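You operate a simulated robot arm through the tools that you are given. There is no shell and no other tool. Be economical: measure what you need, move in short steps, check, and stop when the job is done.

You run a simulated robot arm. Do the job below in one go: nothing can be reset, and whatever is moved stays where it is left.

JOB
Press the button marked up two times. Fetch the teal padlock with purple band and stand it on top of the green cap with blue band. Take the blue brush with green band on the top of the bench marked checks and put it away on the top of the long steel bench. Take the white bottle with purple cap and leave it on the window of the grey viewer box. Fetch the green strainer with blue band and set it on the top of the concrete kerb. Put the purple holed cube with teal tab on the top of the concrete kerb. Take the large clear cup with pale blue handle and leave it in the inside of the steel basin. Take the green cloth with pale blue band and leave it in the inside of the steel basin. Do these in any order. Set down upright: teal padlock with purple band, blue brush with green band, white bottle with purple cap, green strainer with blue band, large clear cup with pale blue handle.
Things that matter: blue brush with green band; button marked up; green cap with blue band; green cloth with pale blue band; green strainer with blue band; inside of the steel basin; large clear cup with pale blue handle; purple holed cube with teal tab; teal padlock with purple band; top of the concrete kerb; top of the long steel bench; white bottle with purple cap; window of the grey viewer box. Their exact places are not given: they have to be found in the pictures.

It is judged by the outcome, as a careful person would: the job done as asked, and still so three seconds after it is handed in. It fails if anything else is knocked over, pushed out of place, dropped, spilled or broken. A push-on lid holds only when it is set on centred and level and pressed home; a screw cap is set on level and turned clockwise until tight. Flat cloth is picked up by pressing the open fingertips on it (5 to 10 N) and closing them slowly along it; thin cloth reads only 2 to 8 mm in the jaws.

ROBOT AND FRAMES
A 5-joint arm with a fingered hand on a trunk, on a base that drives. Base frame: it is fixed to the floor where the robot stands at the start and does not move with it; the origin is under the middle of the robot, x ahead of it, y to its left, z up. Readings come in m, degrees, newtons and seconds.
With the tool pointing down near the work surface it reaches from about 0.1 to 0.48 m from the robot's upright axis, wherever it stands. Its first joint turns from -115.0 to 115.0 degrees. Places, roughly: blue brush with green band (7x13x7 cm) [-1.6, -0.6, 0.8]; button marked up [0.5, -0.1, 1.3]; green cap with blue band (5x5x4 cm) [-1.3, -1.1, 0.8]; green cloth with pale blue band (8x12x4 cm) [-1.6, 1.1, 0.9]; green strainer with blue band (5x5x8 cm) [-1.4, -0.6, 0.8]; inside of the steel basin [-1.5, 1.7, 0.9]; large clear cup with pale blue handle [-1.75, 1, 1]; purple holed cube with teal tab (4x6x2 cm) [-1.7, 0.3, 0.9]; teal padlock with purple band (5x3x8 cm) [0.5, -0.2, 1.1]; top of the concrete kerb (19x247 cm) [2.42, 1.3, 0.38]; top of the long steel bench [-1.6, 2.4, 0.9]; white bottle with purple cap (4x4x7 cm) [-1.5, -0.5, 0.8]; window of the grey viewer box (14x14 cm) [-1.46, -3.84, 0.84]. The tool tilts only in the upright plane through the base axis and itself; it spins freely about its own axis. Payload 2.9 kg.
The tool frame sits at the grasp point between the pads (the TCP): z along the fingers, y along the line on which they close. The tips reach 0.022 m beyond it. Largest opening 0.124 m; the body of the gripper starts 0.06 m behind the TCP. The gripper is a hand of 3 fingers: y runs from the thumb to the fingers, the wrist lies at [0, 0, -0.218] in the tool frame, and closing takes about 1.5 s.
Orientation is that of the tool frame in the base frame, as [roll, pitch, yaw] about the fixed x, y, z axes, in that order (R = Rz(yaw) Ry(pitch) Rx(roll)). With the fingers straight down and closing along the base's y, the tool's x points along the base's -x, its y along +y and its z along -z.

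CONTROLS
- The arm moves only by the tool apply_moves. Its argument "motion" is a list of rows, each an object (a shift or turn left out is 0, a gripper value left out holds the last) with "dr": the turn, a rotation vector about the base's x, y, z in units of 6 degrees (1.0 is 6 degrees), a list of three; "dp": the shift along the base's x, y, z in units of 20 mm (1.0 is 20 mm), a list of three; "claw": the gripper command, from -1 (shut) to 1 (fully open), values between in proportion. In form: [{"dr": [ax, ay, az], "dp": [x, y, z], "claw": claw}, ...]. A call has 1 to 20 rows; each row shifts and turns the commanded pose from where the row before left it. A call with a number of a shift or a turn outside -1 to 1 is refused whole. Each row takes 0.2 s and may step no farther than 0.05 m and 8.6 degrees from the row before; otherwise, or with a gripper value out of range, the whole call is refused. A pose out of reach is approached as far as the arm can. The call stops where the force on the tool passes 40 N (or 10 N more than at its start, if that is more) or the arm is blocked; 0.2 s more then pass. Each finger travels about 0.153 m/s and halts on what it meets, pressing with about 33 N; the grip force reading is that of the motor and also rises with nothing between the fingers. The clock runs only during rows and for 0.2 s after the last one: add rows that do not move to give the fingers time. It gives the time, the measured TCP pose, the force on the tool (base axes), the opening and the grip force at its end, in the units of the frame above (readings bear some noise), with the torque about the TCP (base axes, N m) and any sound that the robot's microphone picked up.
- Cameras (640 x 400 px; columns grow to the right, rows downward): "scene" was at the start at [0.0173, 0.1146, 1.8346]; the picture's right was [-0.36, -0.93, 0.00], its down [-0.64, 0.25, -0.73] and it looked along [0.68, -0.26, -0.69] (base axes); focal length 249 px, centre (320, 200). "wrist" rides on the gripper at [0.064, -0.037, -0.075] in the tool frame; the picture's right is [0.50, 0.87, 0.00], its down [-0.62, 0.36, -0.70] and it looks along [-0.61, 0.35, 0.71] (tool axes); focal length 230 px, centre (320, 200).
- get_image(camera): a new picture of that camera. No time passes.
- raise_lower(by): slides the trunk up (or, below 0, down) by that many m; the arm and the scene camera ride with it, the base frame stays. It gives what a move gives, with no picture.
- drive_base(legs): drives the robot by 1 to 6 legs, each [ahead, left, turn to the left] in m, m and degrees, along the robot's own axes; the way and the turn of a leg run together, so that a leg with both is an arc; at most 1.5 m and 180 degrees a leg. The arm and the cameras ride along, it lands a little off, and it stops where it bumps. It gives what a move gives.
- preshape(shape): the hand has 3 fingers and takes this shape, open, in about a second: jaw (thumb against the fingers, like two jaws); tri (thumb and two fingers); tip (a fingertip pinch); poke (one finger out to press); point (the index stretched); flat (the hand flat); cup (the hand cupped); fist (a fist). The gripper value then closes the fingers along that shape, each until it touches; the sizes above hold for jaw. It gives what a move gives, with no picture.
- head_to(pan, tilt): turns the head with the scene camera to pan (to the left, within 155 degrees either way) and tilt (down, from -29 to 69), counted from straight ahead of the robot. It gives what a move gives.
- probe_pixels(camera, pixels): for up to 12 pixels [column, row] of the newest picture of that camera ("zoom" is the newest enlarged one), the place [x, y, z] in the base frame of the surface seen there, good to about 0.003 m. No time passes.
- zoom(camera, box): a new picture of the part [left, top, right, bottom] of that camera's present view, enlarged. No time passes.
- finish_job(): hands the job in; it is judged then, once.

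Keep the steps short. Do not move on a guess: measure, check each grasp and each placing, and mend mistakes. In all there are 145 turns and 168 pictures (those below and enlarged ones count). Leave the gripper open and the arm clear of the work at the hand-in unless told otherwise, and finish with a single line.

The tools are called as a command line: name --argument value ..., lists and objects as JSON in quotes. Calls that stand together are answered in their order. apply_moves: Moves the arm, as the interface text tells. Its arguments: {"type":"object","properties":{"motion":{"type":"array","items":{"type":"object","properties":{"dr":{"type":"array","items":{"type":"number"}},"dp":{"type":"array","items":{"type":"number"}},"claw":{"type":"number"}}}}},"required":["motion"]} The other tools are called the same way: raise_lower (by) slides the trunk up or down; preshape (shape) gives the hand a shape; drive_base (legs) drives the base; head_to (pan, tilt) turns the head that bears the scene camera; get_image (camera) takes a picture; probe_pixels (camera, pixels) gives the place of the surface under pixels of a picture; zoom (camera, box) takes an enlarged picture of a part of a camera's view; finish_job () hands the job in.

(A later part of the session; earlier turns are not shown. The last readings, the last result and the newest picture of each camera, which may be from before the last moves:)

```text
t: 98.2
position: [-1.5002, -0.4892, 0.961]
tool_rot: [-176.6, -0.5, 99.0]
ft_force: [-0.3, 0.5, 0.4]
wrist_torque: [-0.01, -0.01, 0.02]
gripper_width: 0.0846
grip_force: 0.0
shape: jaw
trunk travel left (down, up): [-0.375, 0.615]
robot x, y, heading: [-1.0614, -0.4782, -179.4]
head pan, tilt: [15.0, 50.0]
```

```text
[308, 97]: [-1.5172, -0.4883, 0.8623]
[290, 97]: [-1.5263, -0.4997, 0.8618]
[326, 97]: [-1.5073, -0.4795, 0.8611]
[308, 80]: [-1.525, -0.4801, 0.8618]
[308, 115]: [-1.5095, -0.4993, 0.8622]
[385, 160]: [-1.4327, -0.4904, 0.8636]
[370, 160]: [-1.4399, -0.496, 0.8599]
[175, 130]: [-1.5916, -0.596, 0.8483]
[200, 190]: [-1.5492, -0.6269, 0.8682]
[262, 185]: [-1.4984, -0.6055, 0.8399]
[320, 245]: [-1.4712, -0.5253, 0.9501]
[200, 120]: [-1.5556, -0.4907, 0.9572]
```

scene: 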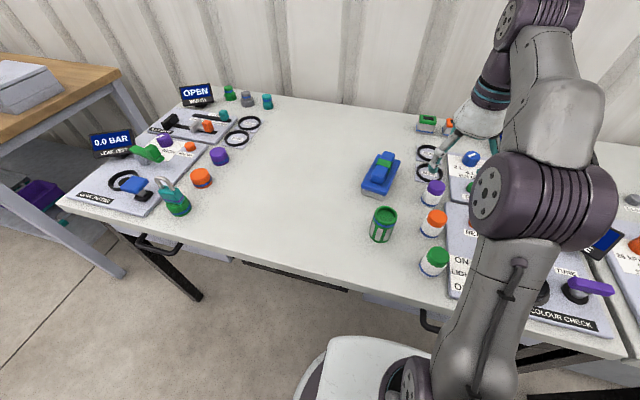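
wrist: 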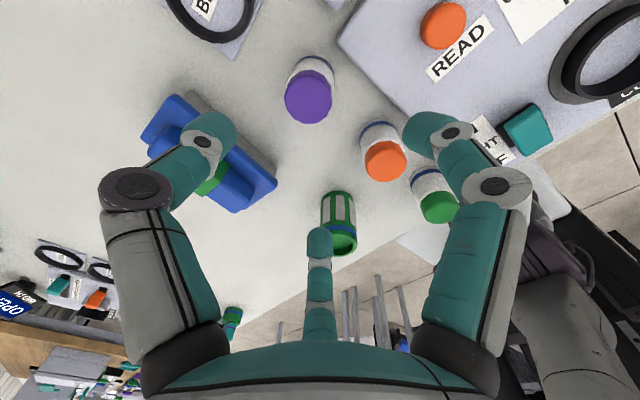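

The bottle is at (-1.517, -0.489). I'll shift -0.0165 in x and check the ring behind it before lowering.

probe_pixels --camera "wrist" --pixels '[[235, 50], [215, 42], [240, 30], [225, 55], [250, 10]]'

apply_moves --motion '[{"dp": [-0.83, 0, 0]}, {}]'

raise_lower --by -0.07

get_image --camera "wrist"

```text
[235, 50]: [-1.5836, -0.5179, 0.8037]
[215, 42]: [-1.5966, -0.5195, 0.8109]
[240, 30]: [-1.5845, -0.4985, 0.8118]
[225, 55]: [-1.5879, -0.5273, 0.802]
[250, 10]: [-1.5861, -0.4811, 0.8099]
```

```text
t: 98.8
position: [-1.5169, -0.4895, 0.9613]
tool_rot: [-176.7, -0.5, 99.0]
ft_force: [-0.7, 0.8, 0.0]
wrist_torque: [0.0, 0.03, 0.01]
gripper_width: 0.0845
grip_force: 0.1
shape: jaw
trunk travel left (down, up): [-0.375, 0.615]
robot x, y, heading: [-1.0558, -0.4791, -179.3]
head pan, tilt: [15.0, 50.0]
```

```text
t: 99.9
position: [-1.5164, -0.4897, 0.8918]
tool_rot: [-176.7, -0.4, 99.0]
ft_force: [0.1, 0.2, -0.2]
wrist_torque: [0.01, 0.03, 0.0]
gripper_width: 0.0848
grip_force: 0.1
shape: jaw
trunk travel left (down, up): [-0.305, 0.685]
robot x, y, heading: [-1.0575, -0.48, -179.6]
head pan, tilt: [15.0, 50.0]
```

```text
105 pictures are left
```

wrist: 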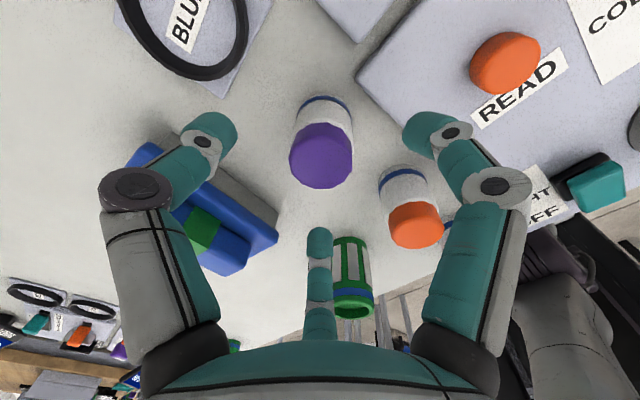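

The ring is clear and the bottle is centred. I'll lower 5 cm and close.

raise_lower --by -0.052

apply_moves --motion '[{"claw": 0.1}, {"claw": -0.1}, {"claw": -0.3}, {"claw": -0.6}, {"claw": -1}, {}, {}]'

get_image --camera "wrist"

```text
t: 100.8
position: [-1.5179, -0.4886, 0.8391]
tool_rot: [-176.7, -0.5, 99.0]
ft_force: [0.1, -0.5, 0.9]
wrist_torque: [0.01, 0.01, -0.02]
gripper_width: 0.0846
grip_force: 0.1
shape: jaw
trunk travel left (down, up): [-0.253, 0.737]
robot x, y, heading: [-1.0598, -0.4782, -179.3]
head pan, tilt: [15.0, 50.0]
```

```text
t: 102.4
position: [-1.517, -0.4887, 0.8389]
tool_rot: [-176.7, -0.4, 99.0]
ft_force: [0.0, 0.3, -0.8]
wrist_torque: [0.01, 0.02, 0.01]
gripper_width: 0.0315
grip_force: 32.9
shape: jaw
trunk travel left (down, up): [-0.253, 0.737]
robot x, y, heading: [-1.0559, -0.481, -179.3]
head pan, tilt: [15.0, 50.0]
```

```text
104 pictures are left
```

wrist: 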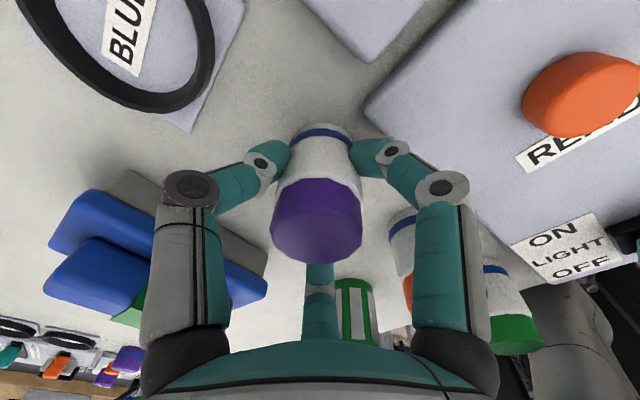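

Gripped evenly. I'll lift 0.3, back away 0.25 and check the bottle.

raise_lower --by 0.3

drive_base --legs '[[-0.4, 0, 0]]'

get_image --camera "wrist"

head_to --pan 70 --tilt 25

get_image --camera "scene"

```text
t: 105.4
position: [-1.518, -0.4897, 1.1387]
tool_rot: [-176.8, -0.4, 98.9]
ft_force: [-0.8, 0.0, -0.9]
wrist_torque: [-0.05, 0.01, -0.01]
gripper_width: 0.0311
grip_force: 32.9
shape: jaw
trunk travel left (down, up): [-0.553, 0.437]
robot x, y, heading: [-1.0555, -0.4806, -179.4]
head pan, tilt: [15.0, 50.0]
```

```text
t: 107.8
position: [-1.1274, -0.4834, 1.139]
tool_rot: [-176.6, -0.5, 98.3]
ft_force: [0.2, 0.4, -0.9]
wrist_torque: [0.01, 0.02, 0.0]
gripper_width: 0.0314
grip_force: 33.0
shape: jaw
trunk travel left (down, up): [-0.553, 0.437]
robot x, y, heading: [-0.6654, -0.477, -180.2]
head pan, tilt: [15.0, 50.0]
```

```text
103 pictures are left
```

wrist: 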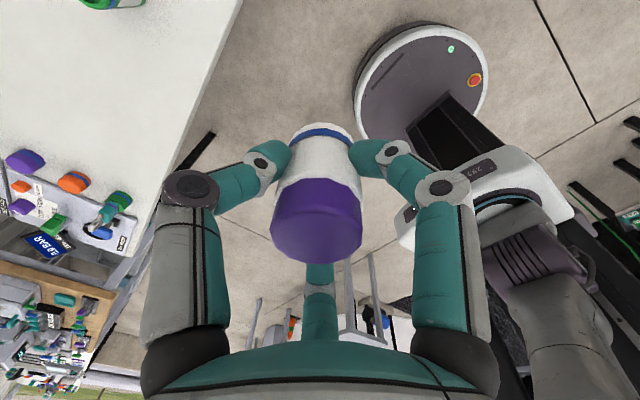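

```text
t: 109.1
position: [-1.1275, -0.4837, 1.1382]
tool_rot: [-176.7, -0.3, 98.4]
ft_force: [1.1, -0.1, -0.3]
wrist_torque: [-0.02, -0.04, 0.0]
gripper_width: 0.0311
grip_force: 33.4
shape: jaw
trunk travel left (down, up): [-0.553, 0.437]
robot x, y, heading: [-0.6696, -0.4745, -180.2]
head pan, tilt: [70.0, 25.0]
```

```text
102 pictures are left
```

scene: 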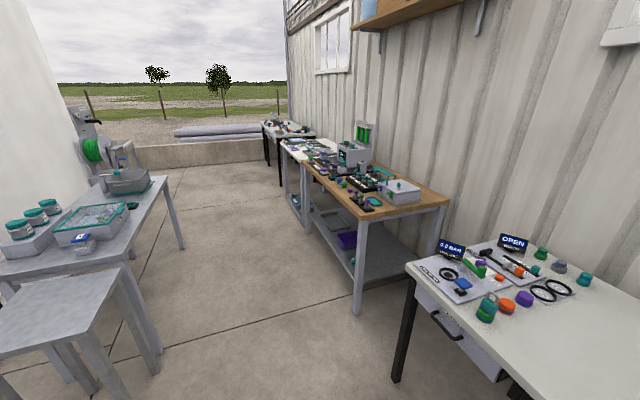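

The aisle along the benches is open. I'll zoom toward the far benches to find the grey viewer box, and probe the corridor.

zoom --camera "scene" --box '[240, 100, 440, 225]'

probe_pixels --camera "scene" --pixels '[[185, 248], [130, 390], [360, 312], [308, 228], [270, 160], [330, 140], [290, 150], [168, 178], [365, 210], [300, 160], [100, 262]]'

```text
3.20 times, centred on (340, 162) of scene
```

zoom: 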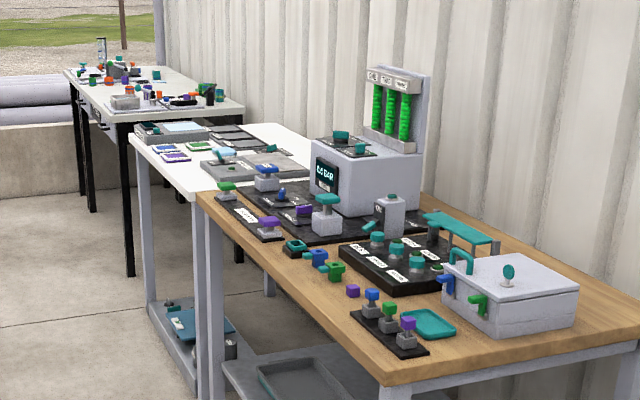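

```text
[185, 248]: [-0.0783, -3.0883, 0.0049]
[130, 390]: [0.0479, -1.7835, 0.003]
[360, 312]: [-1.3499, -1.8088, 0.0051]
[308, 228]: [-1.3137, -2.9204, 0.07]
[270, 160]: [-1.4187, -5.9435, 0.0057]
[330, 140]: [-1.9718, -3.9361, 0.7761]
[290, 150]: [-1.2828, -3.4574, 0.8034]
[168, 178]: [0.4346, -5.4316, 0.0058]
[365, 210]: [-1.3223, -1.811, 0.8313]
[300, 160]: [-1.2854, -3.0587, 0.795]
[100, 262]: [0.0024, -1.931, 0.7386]
```

The viewer box is on the white table near y -3.84. I'll drive left 3.36 m in three legs.

drive_base --legs '[[0, 1.4, 0], [0, 1.4, 0], [0, 0.56, 0]]'

head_to --pan 10 --tilt 45

get_image --camera "scene"

```text
t: 125.5
position: [-1.1118, -3.8552, 1.1397]
tool_rot: [-176.7, -0.5, 98.6]
ft_force: [-0.2, -0.8, -1.6]
wrist_torque: [0.0, 0.01, -0.02]
gripper_width: 0.0315
grip_force: 33.1
shape: jaw
trunk travel left (down, up): [-0.553, 0.437]
robot x, y, heading: [-0.6505, -3.8503, -179.9]
head pan, tilt: [70.0, 25.0]
```

```text
t: 126.8
position: [-1.1116, -3.8531, 1.1388]
tool_rot: [-176.8, -0.4, 98.7]
ft_force: [-0.3, -0.2, 0.3]
wrist_torque: [-0.02, 0.01, -0.01]
gripper_width: 0.0313
grip_force: 32.8
shape: jaw
trunk travel left (down, up): [-0.553, 0.437]
robot x, y, heading: [-0.6535, -3.8515, -179.9]
head pan, tilt: [10.0, 45.0]
```

```text
100 pictures are left
```

scene: 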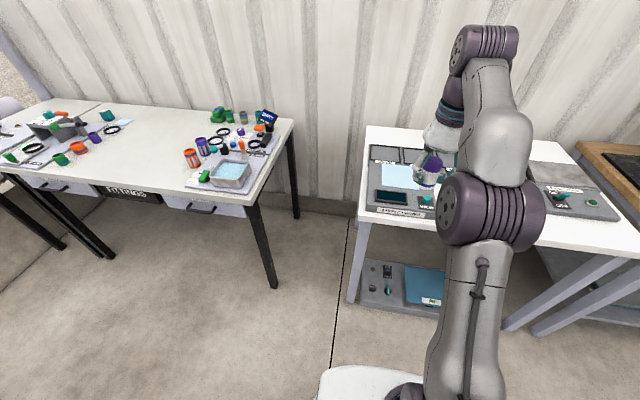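

zoom --camera "scene" --box '[350, 130, 460, 230]'

get_image --camera "wrist"

probe_pixels --camera "scene" --pixels '[[400, 177], [385, 167], [415, 185], [388, 185], [410, 168], [380, 154], [395, 198], [425, 198], [375, 215], [360, 240]]'

```text
4.00 times, centred on (405, 180) of scene
```

zoom: 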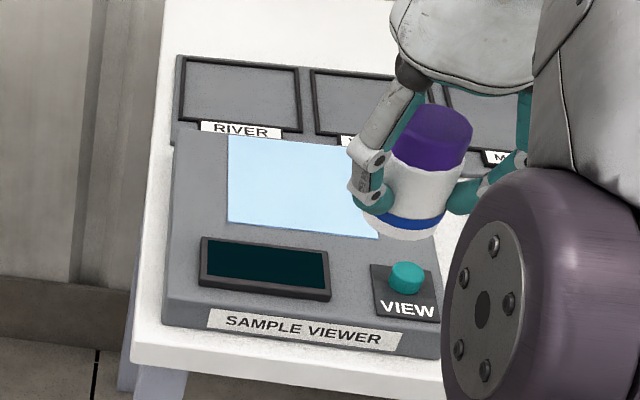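

```text
98 pictures are left
```

wrist: 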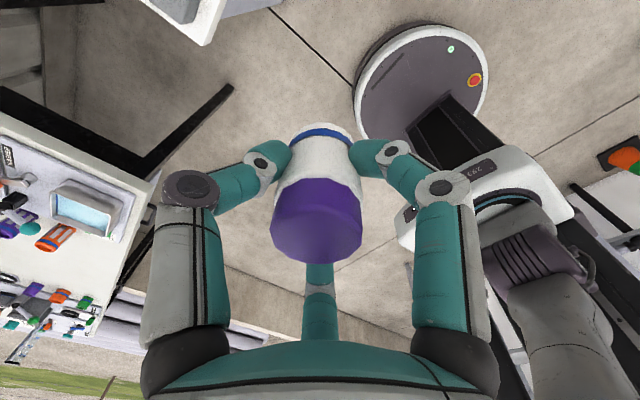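

```text
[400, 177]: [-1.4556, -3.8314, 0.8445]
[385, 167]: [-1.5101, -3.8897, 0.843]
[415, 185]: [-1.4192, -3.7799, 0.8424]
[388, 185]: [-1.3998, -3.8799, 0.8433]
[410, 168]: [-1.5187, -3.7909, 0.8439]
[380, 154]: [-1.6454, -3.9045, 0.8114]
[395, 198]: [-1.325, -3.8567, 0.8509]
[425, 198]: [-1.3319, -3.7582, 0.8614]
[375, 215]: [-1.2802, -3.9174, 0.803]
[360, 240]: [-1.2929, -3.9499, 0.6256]
```

The window centre is about (-1.46, -3.84), z 0.844. I'll drive ahead 0.35, lower the trunk partway, and verify.

drive_base --legs '[[0.35, -0.012, 0]]'

raise_lower --by -0.22

get_image --camera "wrist"

head_to --pan 20 --tilt 50

get_image --camera "scene"

```text
t: 129.0
position: [-1.4539, -3.8437, 1.1392]
tool_rot: [-176.7, -0.4, 98.6]
ft_force: [0.0, -0.7, -0.2]
wrist_torque: [0.03, 0.0, 0.02]
gripper_width: 0.0318
grip_force: 33.1
shape: jaw
trunk travel left (down, up): [-0.553, 0.437]
robot x, y, heading: [-0.9897, -3.8342, -179.6]
head pan, tilt: [10.0, 45.0]
```

```text
t: 131.3
position: [-1.4547, -3.8437, 0.918]
tool_rot: [-176.7, -0.4, 98.6]
ft_force: [0.1, 0.3, 0.3]
wrist_torque: [-0.02, -0.02, 0.01]
gripper_width: 0.0315
grip_force: 32.2
shape: jaw
trunk travel left (down, up): [-0.333, 0.657]
robot x, y, heading: [-0.9957, -3.8367, -179.7]
head pan, tilt: [10.0, 45.0]
```

```text
97 pictures are left
```

wrist: 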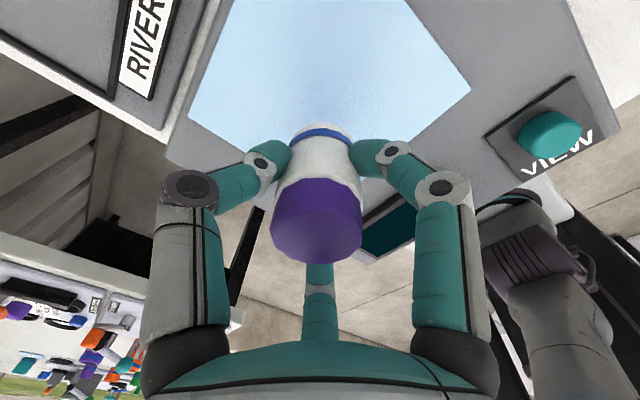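

```text
t: 132.1
position: [-1.453, -3.8428, 0.9202]
tool_rot: [-176.7, -0.4, 98.6]
ft_force: [0.3, 0.4, -0.6]
wrist_torque: [-0.02, 0.01, -0.01]
gripper_width: 0.031
grip_force: 33.1
shape: jaw
trunk travel left (down, up): [-0.333, 0.657]
robot x, y, heading: [-0.9935, -3.8359, -179.8]
head pan, tilt: [20.0, 50.0]
```

```text
96 pictures are left
```

scene: 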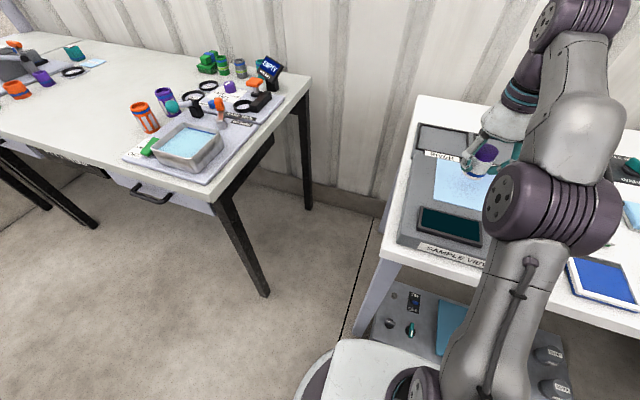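

The bottle is over the window, about 3.4 cm above it. I'll lower with force checks.

apply_moves --motion '[{"dp": [-0.3, 0.15, 0]}, {"dp": [0, 0, -0.7]}, {"dp": [0, 0, -0.6]}, {"dp": [0, 0, -0.15]}, {}]'

apply_moves --motion '[{"dp": [0, 0, -0.1]}, {"dp": [0, 0, -0.1]}, {}]'

```text
t: 133.3
position: [-1.4592, -3.8412, 0.8902]
tool_rot: [-176.5, -0.5, 98.6]
ft_force: [-1.6, -0.1, -0.9]
wrist_torque: [0.03, 0.04, 0.0]
gripper_width: 0.0312
grip_force: 32.4
shape: jaw
trunk travel left (down, up): [-0.333, 0.657]
robot x, y, heading: [-0.9963, -3.8354, -180.1]
head pan, tilt: [20.0, 50.0]
```

```text
t: 134.1
position: [-1.4603, -3.8404, 0.8873]
tool_rot: [-176.6, -0.6, 98.7]
ft_force: [-0.6, -0.5, 0.0]
wrist_torque: [0.02, 0.03, -0.02]
gripper_width: 0.0314
grip_force: 32.8
shape: jaw
trunk travel left (down, up): [-0.333, 0.657]
robot x, y, heading: [-0.995, -3.8354, -179.7]
head pan, tilt: [20.0, 50.0]
```

apply_moves --motion '[{"dp": [0, 0, -0.1]}, {}]'

apply_moves --motion '[{"dp": [0, 0, -0.1]}, {}]'

apply_moves --motion '[{"dp": [0, 0, -0.05]}, {}]'

```text
t: 134.7
position: [-1.4599, -3.8401, 0.8844]
tool_rot: [-176.5, -0.5, 98.6]
ft_force: [-0.1, -0.1, -0.6]
wrist_torque: [0.0, 0.03, -0.02]
gripper_width: 0.0315
grip_force: 33.2
shape: jaw
trunk travel left (down, up): [-0.333, 0.657]
robot x, y, heading: [-0.9901, -3.8364, -179.7]
head pan, tilt: [20.0, 50.0]
```

```text
t: 135.3
position: [-1.4601, -3.8414, 0.8838]
tool_rot: [-176.7, -0.5, 98.6]
ft_force: [-0.2, -0.3, 0.3]
wrist_torque: [0.02, -0.01, -0.01]
gripper_width: 0.0311
grip_force: 32.8
shape: jaw
trunk travel left (down, up): [-0.333, 0.657]
robot x, y, heading: [-0.993, -3.8319, -179.8]
head pan, tilt: [20.0, 50.0]
```

```text
t: 135.9
position: [-1.4603, -3.8407, 0.8804]
tool_rot: [-176.7, -0.5, 98.7]
ft_force: [0.6, -0.2, 0.3]
wrist_torque: [0.01, 0.0, -0.01]
gripper_width: 0.0314
grip_force: 33.2
shape: jaw
trunk travel left (down, up): [-0.333, 0.657]
robot x, y, heading: [-0.9909, -3.8348, -179.8]
head pan, tilt: [20.0, 50.0]
```

No contact yet, so I'll continue in small steps.

apply_moves --motion '[{"dp": [0, 0, -0.1]}, {}]'

apply_moves --motion '[{"dp": [0, 0, -0.1]}, {}]'

zoom --camera "scene" --box '[430, 120, 530, 220]'

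```text
t: 136.5
position: [-1.46, -3.8397, 0.8793]
tool_rot: [-176.6, -0.5, 98.5]
ft_force: [-0.8, 0.7, -1.3]
wrist_torque: [-0.03, 0.02, 0.04]
gripper_width: 0.0312
grip_force: 32.6
shape: jaw
trunk travel left (down, up): [-0.333, 0.657]
robot x, y, heading: [-0.9941, -3.8363, -179.8]
head pan, tilt: [20.0, 50.0]
```

```text
t: 137.1
position: [-1.4587, -3.8407, 0.8787]
tool_rot: [-176.6, -0.5, 98.5]
ft_force: [-0.5, 0.3, 4.3]
wrist_torque: [-0.01, -0.03, 0.01]
gripper_width: 0.0314
grip_force: 32.7
shape: jaw
trunk travel left (down, up): [-0.333, 0.657]
robot x, y, heading: [-0.9936, -3.8355, -179.7]
head pan, tilt: [20.0, 50.0]
```

```text
4.00 times, centred on (480, 170) of scene
```

zoom: 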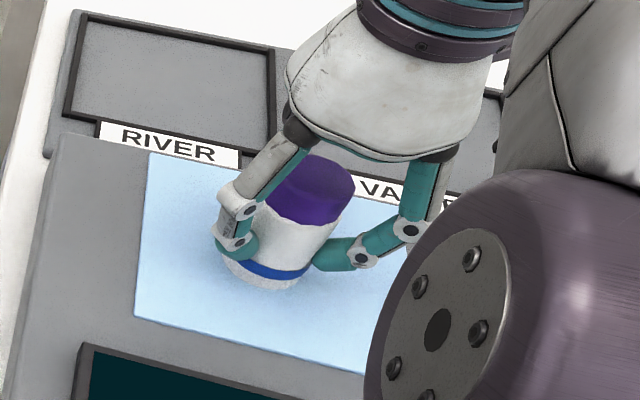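

Contact at 4 N, on the window. I'll release slowly and then lift straight up.

apply_moves --motion '[{"claw": -0.45}, {"claw": -0.35}, {"claw": -0.2}, {"claw": 0}, {"claw": 0.3}, {"claw": 0.5}, {}, {"dp": [0, 0, 0.5]}, {"dp": [0, 0, 1]}, {"dp": [0, 0, 1]}, {"dp": [0, 0, 1]}, {"dp": [0, 0, 1]}]'

raise_lower --by 0.2

zoom --camera "scene" --box '[400, 120, 560, 280]'

```text
t: 139.7
position: [-1.4382, -3.8405, 0.9395]
tool_rot: [-176.5, -0.5, 98.5]
ft_force: [0.4, 0.4, 0.2]
wrist_torque: [0.01, 0.0, 0.01]
gripper_width: 0.0925
grip_force: 0.0
shape: jaw
out of reach, approached as far as the arm can: row 10, 11, 12
trunk travel left (down, up): [-0.333, 0.657]
robot x, y, heading: [-0.9934, -3.8378, -179.7]
head pan, tilt: [20.0, 50.0]
```

```text
t: 141.8
position: [-1.4388, -3.8388, 1.1391]
tool_rot: [-176.6, -0.5, 98.5]
ft_force: [-0.1, 0.1, 0.2]
wrist_torque: [0.06, 0.01, -0.01]
gripper_width: 0.0927
grip_force: 0.0
shape: jaw
trunk travel left (down, up): [-0.533, 0.457]
robot x, y, heading: [-0.9974, -3.8329, -179.8]
head pan, tilt: [20.0, 50.0]
```

```text
2.50 times, centred on (480, 200) of scene
```

zoom: 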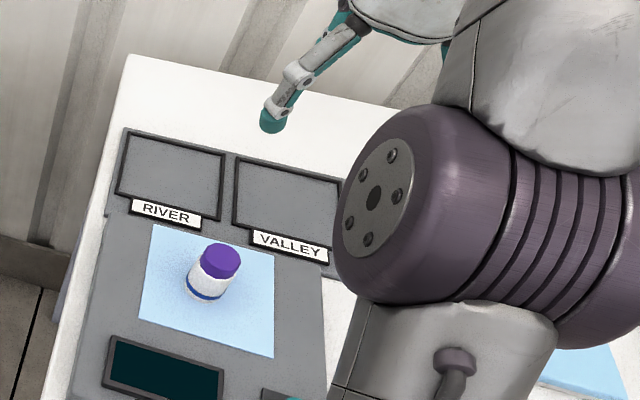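

The bottle stands upright on the window. Now the brush: I'll spin the tool +90°, back off, and return to y ≈ -0.6.

apply_moves --motion '[{"dr": [0, 0, 1]}, {"dr": [0, 0, 1]}, {"dr": [0, 0, 1]}, {"dr": [0, 0, 1]}, {"dr": [0, 0, 1]}, {"dr": [0, 0, 1]}, {"dr": [0, 0, 1]}, {"dr": [0, 0, 1]}, {"dr": [0, 0, 1]}, {"dr": [0, 0, 1]}, {"dr": [0, 0, 1]}, {"dr": [0, 0, 1]}, {"dr": [0, 0, 1]}, {"dr": [0, 0, 0.6]}]'

drive_base --legs '[[-0.33, 0, 0], [0, -1.4, 0], [0, -1.4, 0], [0, -0.4, 0]]'

head_to --pan 15 --tilt 45

get_image --camera "scene"

```text
t: 144.8
position: [-1.4344, -3.8437, 1.1361]
tool_rot: [180.0, -1.7, -179.8]
ft_force: [0.1, 0.7, -0.6]
wrist_torque: [-0.01, 0.03, 0.0]
gripper_width: 0.0924
grip_force: 0.1
shape: jaw
out of reach, approached as far as the arm can: row 7, 10
trunk travel left (down, up): [-0.533, 0.457]
robot x, y, heading: [-0.9951, -3.8344, -179.8]
head pan, tilt: [20.0, 50.0]
```

```text
t: 162.2
position: [-1.0421, -0.6449, 1.1352]
tool_rot: [-179.9, -1.7, 178.1]
ft_force: [0.4, 0.6, 0.2]
wrist_torque: [0.0, 0.01, -0.03]
gripper_width: 0.0929
grip_force: 0.0
shape: jaw
trunk travel left (down, up): [-0.533, 0.457]
robot x, y, heading: [-0.6003, -0.6533, 177.8]
head pan, tilt: [20.0, 50.0]
```

```text
t: 162.8
position: [-1.0415, -0.6438, 1.1346]
tool_rot: [180.0, -1.7, 177.9]
ft_force: [0.1, -0.3, 0.1]
wrist_torque: [-0.01, -0.01, 0.02]
gripper_width: 0.0928
grip_force: 0.1
shape: jaw
trunk travel left (down, up): [-0.533, 0.457]
robot x, y, heading: [-0.6024, -0.6538, 178.1]
head pan, tilt: [15.0, 45.0]
```

```text
93 pictures are left
```

scene: 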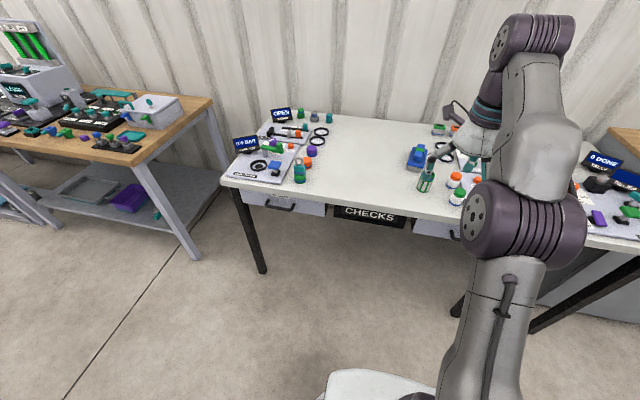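

zoom --camera "scene" --box '[390, 130, 450, 200]'

get_image --camera "wrist"

probe_pixels --camera "zoom" --pixels '[[320, 130], [300, 100], [300, 170], [285, 200], [345, 110], [325, 95], [285, 230], [265, 190], [330, 200]]'

```text
5.71 times, centred on (420, 165) of scene
```

zoom: 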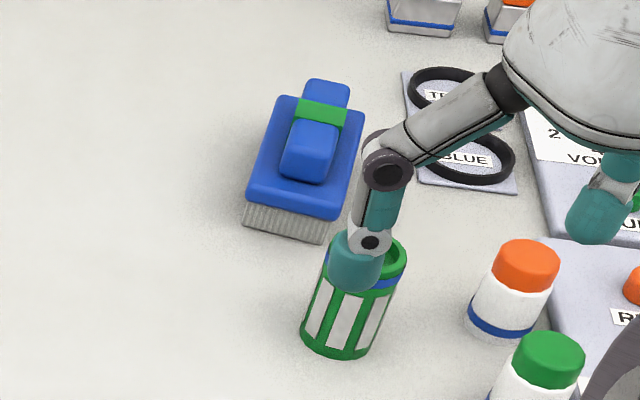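

```text
91 pictures are left
```

wrist: 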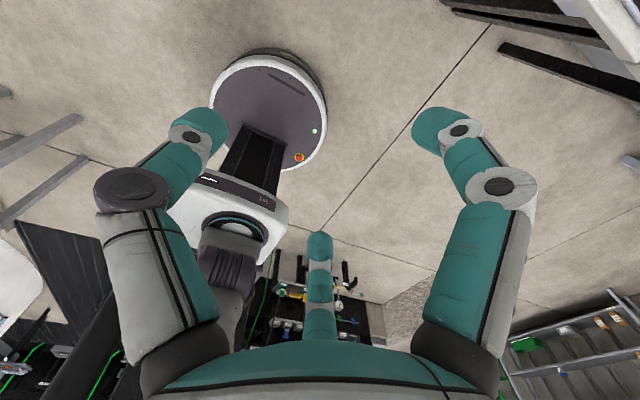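

```text
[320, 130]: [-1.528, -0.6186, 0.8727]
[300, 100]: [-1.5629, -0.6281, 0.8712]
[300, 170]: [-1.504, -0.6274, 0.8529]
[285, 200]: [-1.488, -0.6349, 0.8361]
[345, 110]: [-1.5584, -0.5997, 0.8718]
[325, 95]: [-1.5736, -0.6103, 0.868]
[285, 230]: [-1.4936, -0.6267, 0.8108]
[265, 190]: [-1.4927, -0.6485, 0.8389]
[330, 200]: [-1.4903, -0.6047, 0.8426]
```

The brush handle runs along x from -1.51 to -1.60 at y ≈ -0.613, top z 0.871. I'll line up the base.

drive_base --legs '[[0, -0.05, 2], [0.475, 0, 0]]'

raise_lower --by -0.17

get_image --camera "wrist"

get_image --camera "scene"

```text
t: 166.2
position: [-1.5212, -0.6086, 1.1341]
tool_rot: [-180.0, -1.7, 179.8]
ft_force: [-0.8, -0.5, 0.3]
wrist_torque: [-0.01, -0.02, 0.0]
gripper_width: 0.0928
grip_force: 0.1
shape: jaw
trunk travel left (down, up): [-0.533, 0.457]
robot x, y, heading: [-1.0821, -0.6035, 179.9]
head pan, tilt: [15.0, 45.0]
```

```text
t: 168.2
position: [-1.5224, -0.6069, 0.9647]
tool_rot: [-180.0, -1.7, 179.8]
ft_force: [0.5, 0.3, -0.4]
wrist_torque: [0.04, -0.03, 0.0]
gripper_width: 0.0929
grip_force: 0.0
shape: jaw
trunk travel left (down, up): [-0.363, 0.627]
robot x, y, heading: [-1.0822, -0.6045, 180.0]
head pan, tilt: [15.0, 45.0]
```

```text
90 pictures are left
```

wrist: 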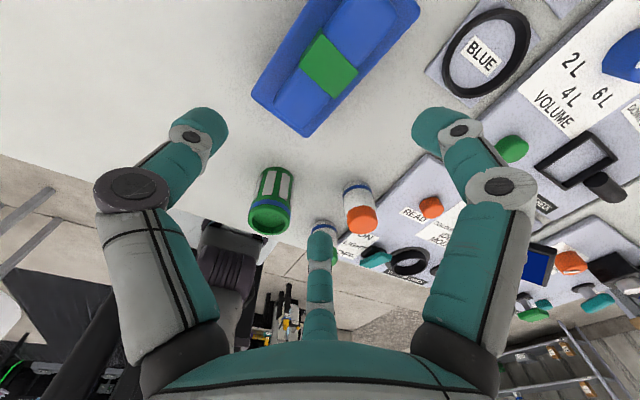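

```text
89 pictures are left
```

scene: 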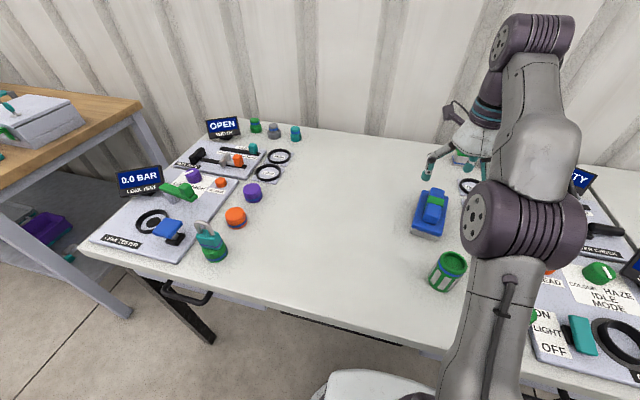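

probe_pixels --camera "wrist" --pixels '[[329, 65], [305, 65], [355, 70], [325, 38], [335, 92], [290, 100], [320, 120], [375, 15], [345, 15], [270, 95], [400, 20]]'

```text
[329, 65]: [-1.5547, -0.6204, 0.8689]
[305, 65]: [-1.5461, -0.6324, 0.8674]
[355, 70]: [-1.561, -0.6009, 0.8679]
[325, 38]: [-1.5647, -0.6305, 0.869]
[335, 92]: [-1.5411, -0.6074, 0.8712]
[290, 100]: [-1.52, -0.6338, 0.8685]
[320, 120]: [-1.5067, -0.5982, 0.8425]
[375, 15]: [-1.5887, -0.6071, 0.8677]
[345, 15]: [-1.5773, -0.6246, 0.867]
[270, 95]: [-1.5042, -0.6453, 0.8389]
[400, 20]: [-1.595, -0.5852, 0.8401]
```

The handle centre is about (-1.553, -0.618), 3.5 cm wide and yawed about 8°. With this chuck-type hand I'll put the TCP 6 mm to the finger side, turn 8°, and open a little more.

apply_moves --motion '[{"dp": [-0.8, -0.1, 0], "dr": [0, 0, -0.65], "claw": 0.7}, {"dp": [-0.75, -0.1, 0], "dr": [0, 0, -0.65]}, {}]'

raise_lower --by -0.06

get_image --camera "wrist"

zoom --camera "scene" --box '[390, 110, 510, 260]'

```text
t: 168.9
position: [-1.534, -0.6107, 0.9537]
tool_rot: [-179.7, -1.7, 171.8]
ft_force: [-0.3, -0.2, 0.0]
wrist_torque: [0.02, -0.01, 0.0]
gripper_width: 0.1053
grip_force: 0.1
shape: jaw
out of reach, approached as far as the arm can: row 1, 2
trunk travel left (down, up): [-0.363, 0.627]
robot x, y, heading: [-1.0842, -0.6031, 180.0]
head pan, tilt: [15.0, 45.0]
```

```text
t: 169.9
position: [-1.5352, -0.611, 0.895]
tool_rot: [-179.7, -1.7, 171.9]
ft_force: [0.3, -1.0, 0.3]
wrist_torque: [0.04, -0.03, 0.01]
gripper_width: 0.1054
grip_force: 0.1
shape: jaw
trunk travel left (down, up): [-0.303, 0.687]
robot x, y, heading: [-1.081, -0.6033, 179.8]
head pan, tilt: [15.0, 45.0]
```

```text
88 pictures are left
```

wrist: 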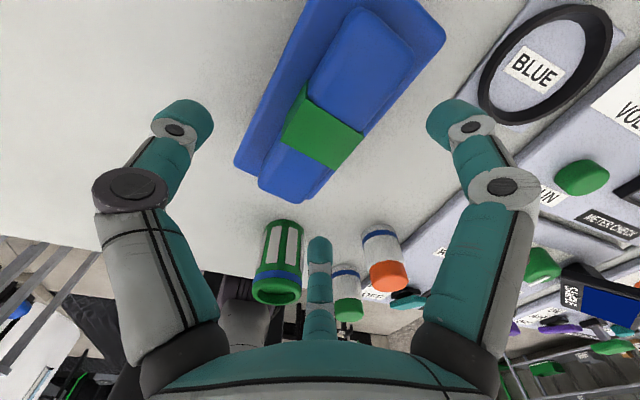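

```text
2.67 times, centred on (450, 185) of scene
```

zoom: 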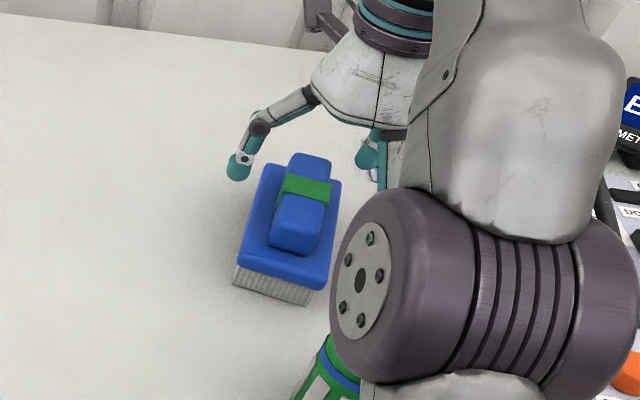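

Reach is limited at this arm height relative to the trunk. I'll stretch while descending with the arm rather than the trunk.

raise_lower --by 0.06

apply_moves --motion '[{"dp": [-0.3, 0, -0.8]}, {"dp": [-0.3, 0, -0.8]}, {"dp": [-0.3, 0, -0.8]}, {}]'

get_image --camera "wrist"

```text
t: 170.9
position: [-1.5341, -0.6119, 0.9521]
tool_rot: [-179.6, -1.6, 172.1]
ft_force: [-0.3, -0.5, 0.2]
wrist_torque: [0.03, 0.01, 0.01]
gripper_width: 0.1052
grip_force: 0.0
shape: jaw
trunk travel left (down, up): [-0.363, 0.627]
robot x, y, heading: [-1.0797, -0.6003, 179.8]
head pan, tilt: [15.0, 45.0]
```

```text
t: 171.9
position: [-1.5529, -0.611, 0.905]
tool_rot: [-179.6, -1.6, 172.0]
ft_force: [-0.4, 1.0, 0.1]
wrist_torque: [0.01, -0.01, 0.0]
gripper_width: 0.1055
grip_force: 0.1
shape: jaw
trunk travel left (down, up): [-0.363, 0.627]
robot x, y, heading: [-1.0813, -0.6015, 179.6]
head pan, tilt: [15.0, 45.0]
```

```text
86 pictures are left
```

wrist: 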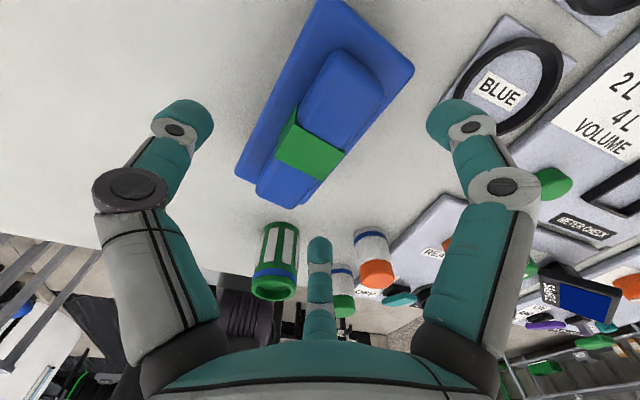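

Positioned over the handle. I'll lower 4 cm and close.

apply_moves --motion '[{"dp": [0, 0, -0.8]}, {"dp": [0, 0, -0.8]}, {"dp": [0, 0, -0.35]}, {}]'

get_image --camera "wrist"

```text
t: 172.9
position: [-1.5531, -0.6108, 0.8671]
tool_rot: [-179.7, -1.8, 171.9]
ft_force: [0.4, -0.7, 0.4]
wrist_torque: [-0.03, 0.03, -0.05]
gripper_width: 0.1053
grip_force: 0.1
shape: jaw
trunk travel left (down, up): [-0.363, 0.627]
robot x, y, heading: [-1.081, -0.6053, 179.7]
head pan, tilt: [15.0, 45.0]
```

```text
85 pictures are left
```

wrist: 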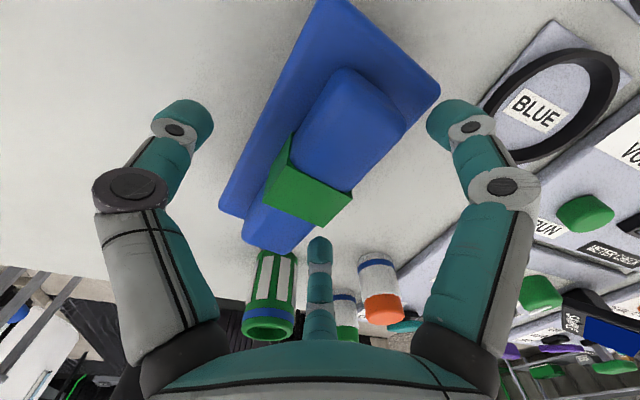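

apply_moves --motion '[{"claw": 0.5}, {"claw": 0.3}, {"claw": 0.1}, {"claw": -0.1}, {"claw": -0.4}, {"claw": -1}, {}, {}]'

get_image --camera "wrist"

```text
t: 174.8
position: [-1.5531, -0.6107, 0.8677]
tool_rot: [-179.8, -1.7, 172.0]
ft_force: [-0.3, 2.4, 5.6]
wrist_torque: [-0.2, 0.01, -0.03]
gripper_width: 0.0376
grip_force: 33.3
shape: jaw
trunk travel left (down, up): [-0.363, 0.627]
robot x, y, heading: [-1.083, -0.6007, 179.4]
head pan, tilt: [15.0, 45.0]
```

```text
84 pictures are left
```

wrist: 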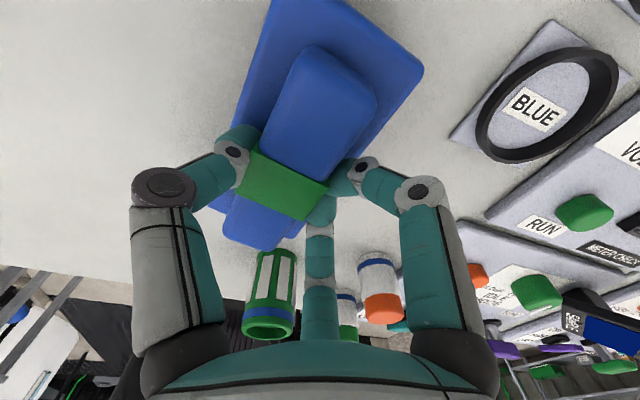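

Gripped at 0.0376 m. I'll lift 4 cm and check it stays level.

raise_lower --by 0.2

get_image --camera "wrist"

zoom --camera "scene" --box '[390, 110, 490, 210]'

```text
t: 176.9
position: [-1.5528, -0.6105, 1.0679]
tool_rot: [-179.7, -1.7, 171.9]
ft_force: [-0.5, 0.2, -0.3]
wrist_torque: [0.02, 0.0, 0.03]
gripper_width: 0.0377
grip_force: 32.8
shape: jaw
trunk travel left (down, up): [-0.563, 0.427]
robot x, y, heading: [-1.0802, -0.6024, 179.8]
head pan, tilt: [15.0, 45.0]
```

```text
83 pictures are left
```

wrist: 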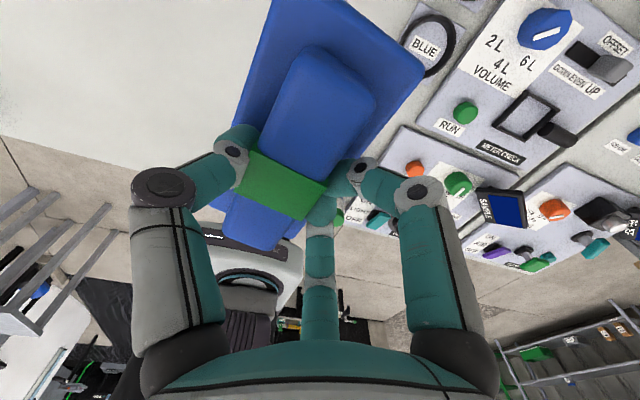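

```text
4.00 times, centred on (440, 160) of scene
```

zoom: 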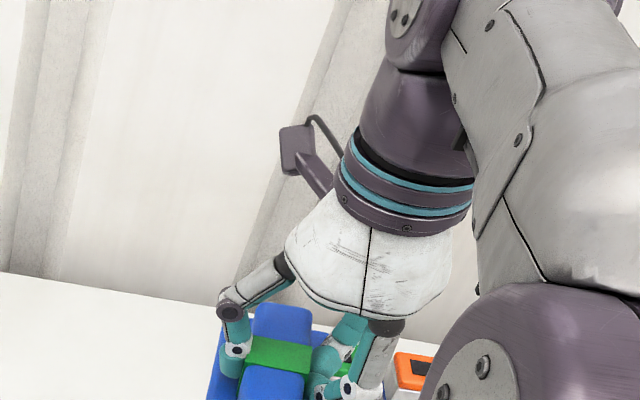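

The brush is held level, with its bottom 0.067 below the TCP. I'll back off and look right toward the steel bench.

drive_base --legs '[[-0.42, 0, 0]]'

head_to --pan -65 --tilt 30

get_image --camera "scene"

zoom --camera "scene" --box '[160, 90, 340, 210]'

```text
t: 179.5
position: [-1.1378, -0.6132, 1.0668]
tool_rot: [-179.7, -1.6, 172.3]
ft_force: [0.1, 0.7, -0.7]
wrist_torque: [0.02, -0.01, -0.01]
gripper_width: 0.0378
grip_force: 33.4
shape: jaw
trunk travel left (down, up): [-0.563, 0.427]
robot x, y, heading: [-0.667, -0.6044, -180.1]
head pan, tilt: [15.0, 45.0]
```

```text
t: 181.0
position: [-1.138, -0.6139, 1.0675]
tool_rot: [-179.6, -1.6, 172.3]
ft_force: [0.1, -0.2, -1.5]
wrist_torque: [0.02, -0.02, -0.01]
gripper_width: 0.0378
grip_force: 32.9
shape: jaw
trunk travel left (down, up): [-0.563, 0.427]
robot x, y, heading: [-0.6673, -0.6037, -179.9]
head pan, tilt: [-65.0, 30.0]
```

```text
81 pictures are left
```

scene: 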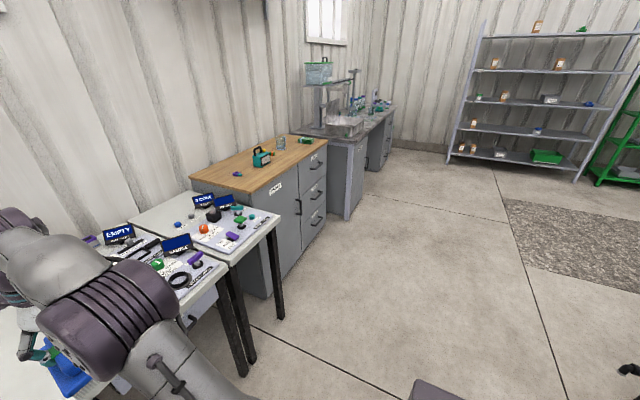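

```text
3.33 times, centred on (250, 150) of scene
```

zoom: 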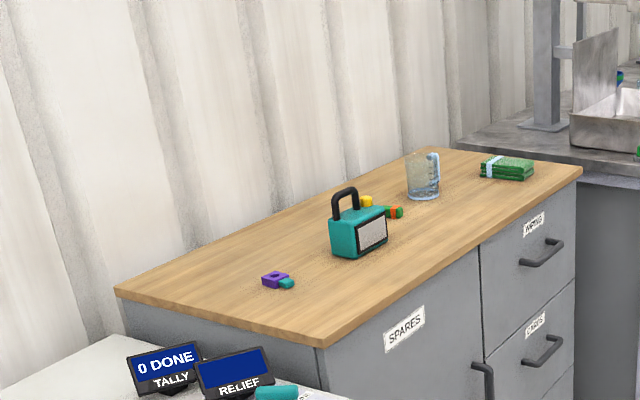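

The corridor is clear. I'll drive right to the steel bench.

drive_base --legs '[[0, -1.4, 0], [0, -1.4, 0], [0, -0.2, 0]]'

head_to --pan 10 --tilt 35

get_image --camera "scene"

probe_pixels --camera "scene" --pixels '[[320, 200], [400, 190], [240, 200], [200, 220], [300, 230], [380, 230], [440, 215], [280, 250]]'

```text
t: 195.6
position: [-1.1756, 2.3424, 1.0665]
tool_rot: [-179.7, -1.6, 173.6]
ft_force: [-0.3, 0.7, -0.9]
wrist_torque: [-0.02, 0.01, 0.02]
gripper_width: 0.0379
grip_force: 32.9
shape: jaw
trunk travel left (down, up): [-0.563, 0.427]
robot x, y, heading: [-0.7063, 2.363, -178.6]
head pan, tilt: [-65.0, 30.0]
```

```text
t: 197.1
position: [-1.1758, 2.3418, 1.0661]
tool_rot: [-179.7, -1.5, 173.6]
ft_force: [-0.3, -0.1, -1.4]
wrist_torque: [0.0, -0.01, -0.01]
gripper_width: 0.0377
grip_force: 33.0
shape: jaw
trunk travel left (down, up): [-0.563, 0.427]
robot x, y, heading: [-0.7064, 2.3643, -178.6]
head pan, tilt: [10.0, 35.0]
```

```text
79 pictures are left
```

scene: 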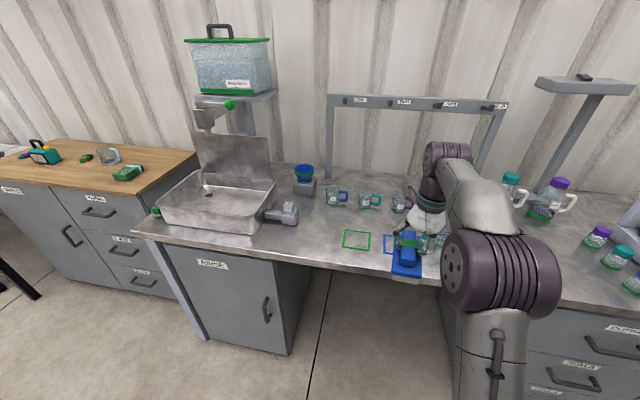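

```text
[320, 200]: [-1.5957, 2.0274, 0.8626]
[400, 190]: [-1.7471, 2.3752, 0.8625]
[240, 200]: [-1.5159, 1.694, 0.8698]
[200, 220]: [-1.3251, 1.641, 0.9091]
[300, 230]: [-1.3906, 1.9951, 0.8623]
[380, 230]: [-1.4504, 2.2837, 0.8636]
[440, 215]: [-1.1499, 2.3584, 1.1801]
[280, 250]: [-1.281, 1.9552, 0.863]
```

The steel bench top is at z 0.863. I'll check the free spot left of the green square.

zoom --camera "scene" --box '[250, 160, 430, 290]'

probe_pixels --camera "scene" --pixels '[[344, 231], [342, 246], [371, 233], [369, 251], [298, 213], [285, 207], [275, 220], [310, 180], [300, 265], [330, 200]]'

```text
3.08 times, centred on (340, 225) of scene
```

zoom: 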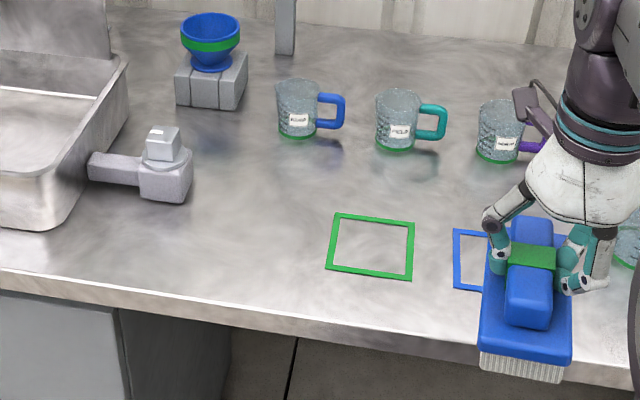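

```text
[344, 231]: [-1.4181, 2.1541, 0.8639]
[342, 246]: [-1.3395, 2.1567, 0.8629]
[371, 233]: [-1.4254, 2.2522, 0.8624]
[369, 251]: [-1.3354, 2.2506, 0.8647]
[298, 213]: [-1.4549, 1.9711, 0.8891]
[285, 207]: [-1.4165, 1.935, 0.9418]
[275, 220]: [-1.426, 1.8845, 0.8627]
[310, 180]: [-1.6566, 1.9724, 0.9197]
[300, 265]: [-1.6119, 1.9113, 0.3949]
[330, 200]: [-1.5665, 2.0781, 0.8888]
```

The free spot is around (-1.38, 2.07). I'll drive there with the brush held high.

drive_base --legs '[[0, 0.27, -1.4], [0.205, 0, 0]]'

raise_lower --by -0.1

head_to --pan 10 --tilt 45

get_image --camera "scene"

```text
t: 200.2
position: [-1.3756, 2.0802, 1.067]
tool_rot: [-179.7, -1.6, 172.4]
ft_force: [-0.4, 0.1, -1.5]
wrist_torque: [0.02, -0.02, 0.02]
gripper_width: 0.0377
grip_force: 32.8
shape: jaw
trunk travel left (down, up): [-0.563, 0.427]
robot x, y, heading: [-0.9019, 2.0889, -179.9]
head pan, tilt: [10.0, 35.0]
```

```text
t: 201.6
position: [-1.3759, 2.0795, 0.9666]
tool_rot: [-179.7, -1.7, 172.3]
ft_force: [-0.5, -0.2, -1.8]
wrist_torque: [0.04, 0.04, 0.01]
gripper_width: 0.0377
grip_force: 32.4
shape: jaw
trunk travel left (down, up): [-0.463, 0.527]
robot x, y, heading: [-0.9045, 2.0914, -179.7]
head pan, tilt: [10.0, 35.0]
```

```text
t: 202.3
position: [-1.3739, 2.0801, 0.9666]
tool_rot: [-179.6, -1.6, 172.4]
ft_force: [0.2, -0.2, -1.1]
wrist_torque: [-0.02, 0.01, 0.02]
gripper_width: 0.0376
grip_force: 32.3
shape: jaw
trunk travel left (down, up): [-0.463, 0.527]
robot x, y, heading: [-0.9011, 2.0925, -179.7]
head pan, tilt: [10.0, 45.0]
```

```text
77 pictures are left
```

scene: 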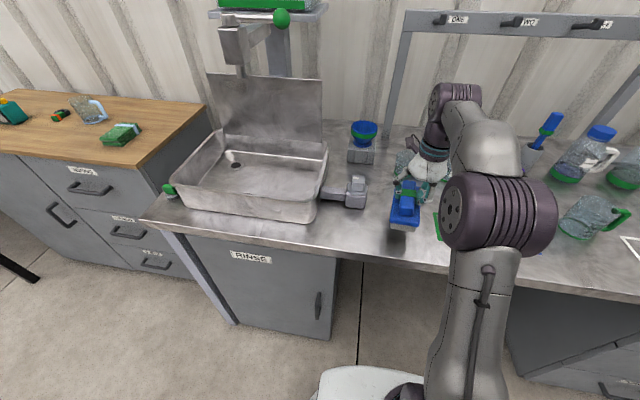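

Clear below, with about 3.7 cm to go. I'll lower and feel for contact.

raise_lower --by -0.03

apply_moves --motion '[{"dp": [0, 0, -0.12]}, {"dp": [0, 0, -0.12]}, {}]'

apply_moves --motion '[{"dp": [0, 0, -0.1]}, {}]'

apply_moves --motion '[{"dp": [0, 0, -0.1]}, {}]'

```text
t: 203.0
position: [-1.374, 2.0797, 0.9378]
tool_rot: [-179.8, -1.7, 172.3]
ft_force: [-0.8, 0.5, -0.9]
wrist_torque: [0.02, -0.02, 0.02]
gripper_width: 0.0377
grip_force: 33.0
shape: jaw
trunk travel left (down, up): [-0.433, 0.557]
robot x, y, heading: [-0.9085, 2.0911, -179.6]
head pan, tilt: [10.0, 45.0]
```

```text
t: 203.8
position: [-1.3754, 2.0796, 0.9324]
tool_rot: [-179.6, -1.6, 172.3]
ft_force: [0.2, 1.1, -0.9]
wrist_torque: [0.02, -0.03, -0.03]
gripper_width: 0.038
grip_force: 32.9
shape: jaw
trunk travel left (down, up): [-0.433, 0.557]
robot x, y, heading: [-0.9072, 2.094, -179.7]
head pan, tilt: [10.0, 45.0]
```

```text
t: 204.4
position: [-1.3751, 2.0789, 0.9305]
tool_rot: [-179.7, -1.7, 172.3]
ft_force: [0.3, -0.1, -1.5]
wrist_torque: [0.03, 0.0, 0.01]
gripper_width: 0.0378
grip_force: 32.2
shape: jaw
trunk travel left (down, up): [-0.433, 0.557]
robot x, y, heading: [-0.9042, 2.0918, -179.6]
head pan, tilt: [10.0, 45.0]
```

```text
t: 205.0
position: [-1.3764, 2.079, 0.929]
tool_rot: [-179.7, -1.7, 172.4]
ft_force: [-1.0, -0.7, -1.4]
wrist_torque: [0.0, 0.02, 0.0]
gripper_width: 0.0378
grip_force: 33.0
shape: jaw
trunk travel left (down, up): [-0.433, 0.557]
robot x, y, heading: [-0.9057, 2.0908, -179.9]
head pan, tilt: [10.0, 45.0]
```

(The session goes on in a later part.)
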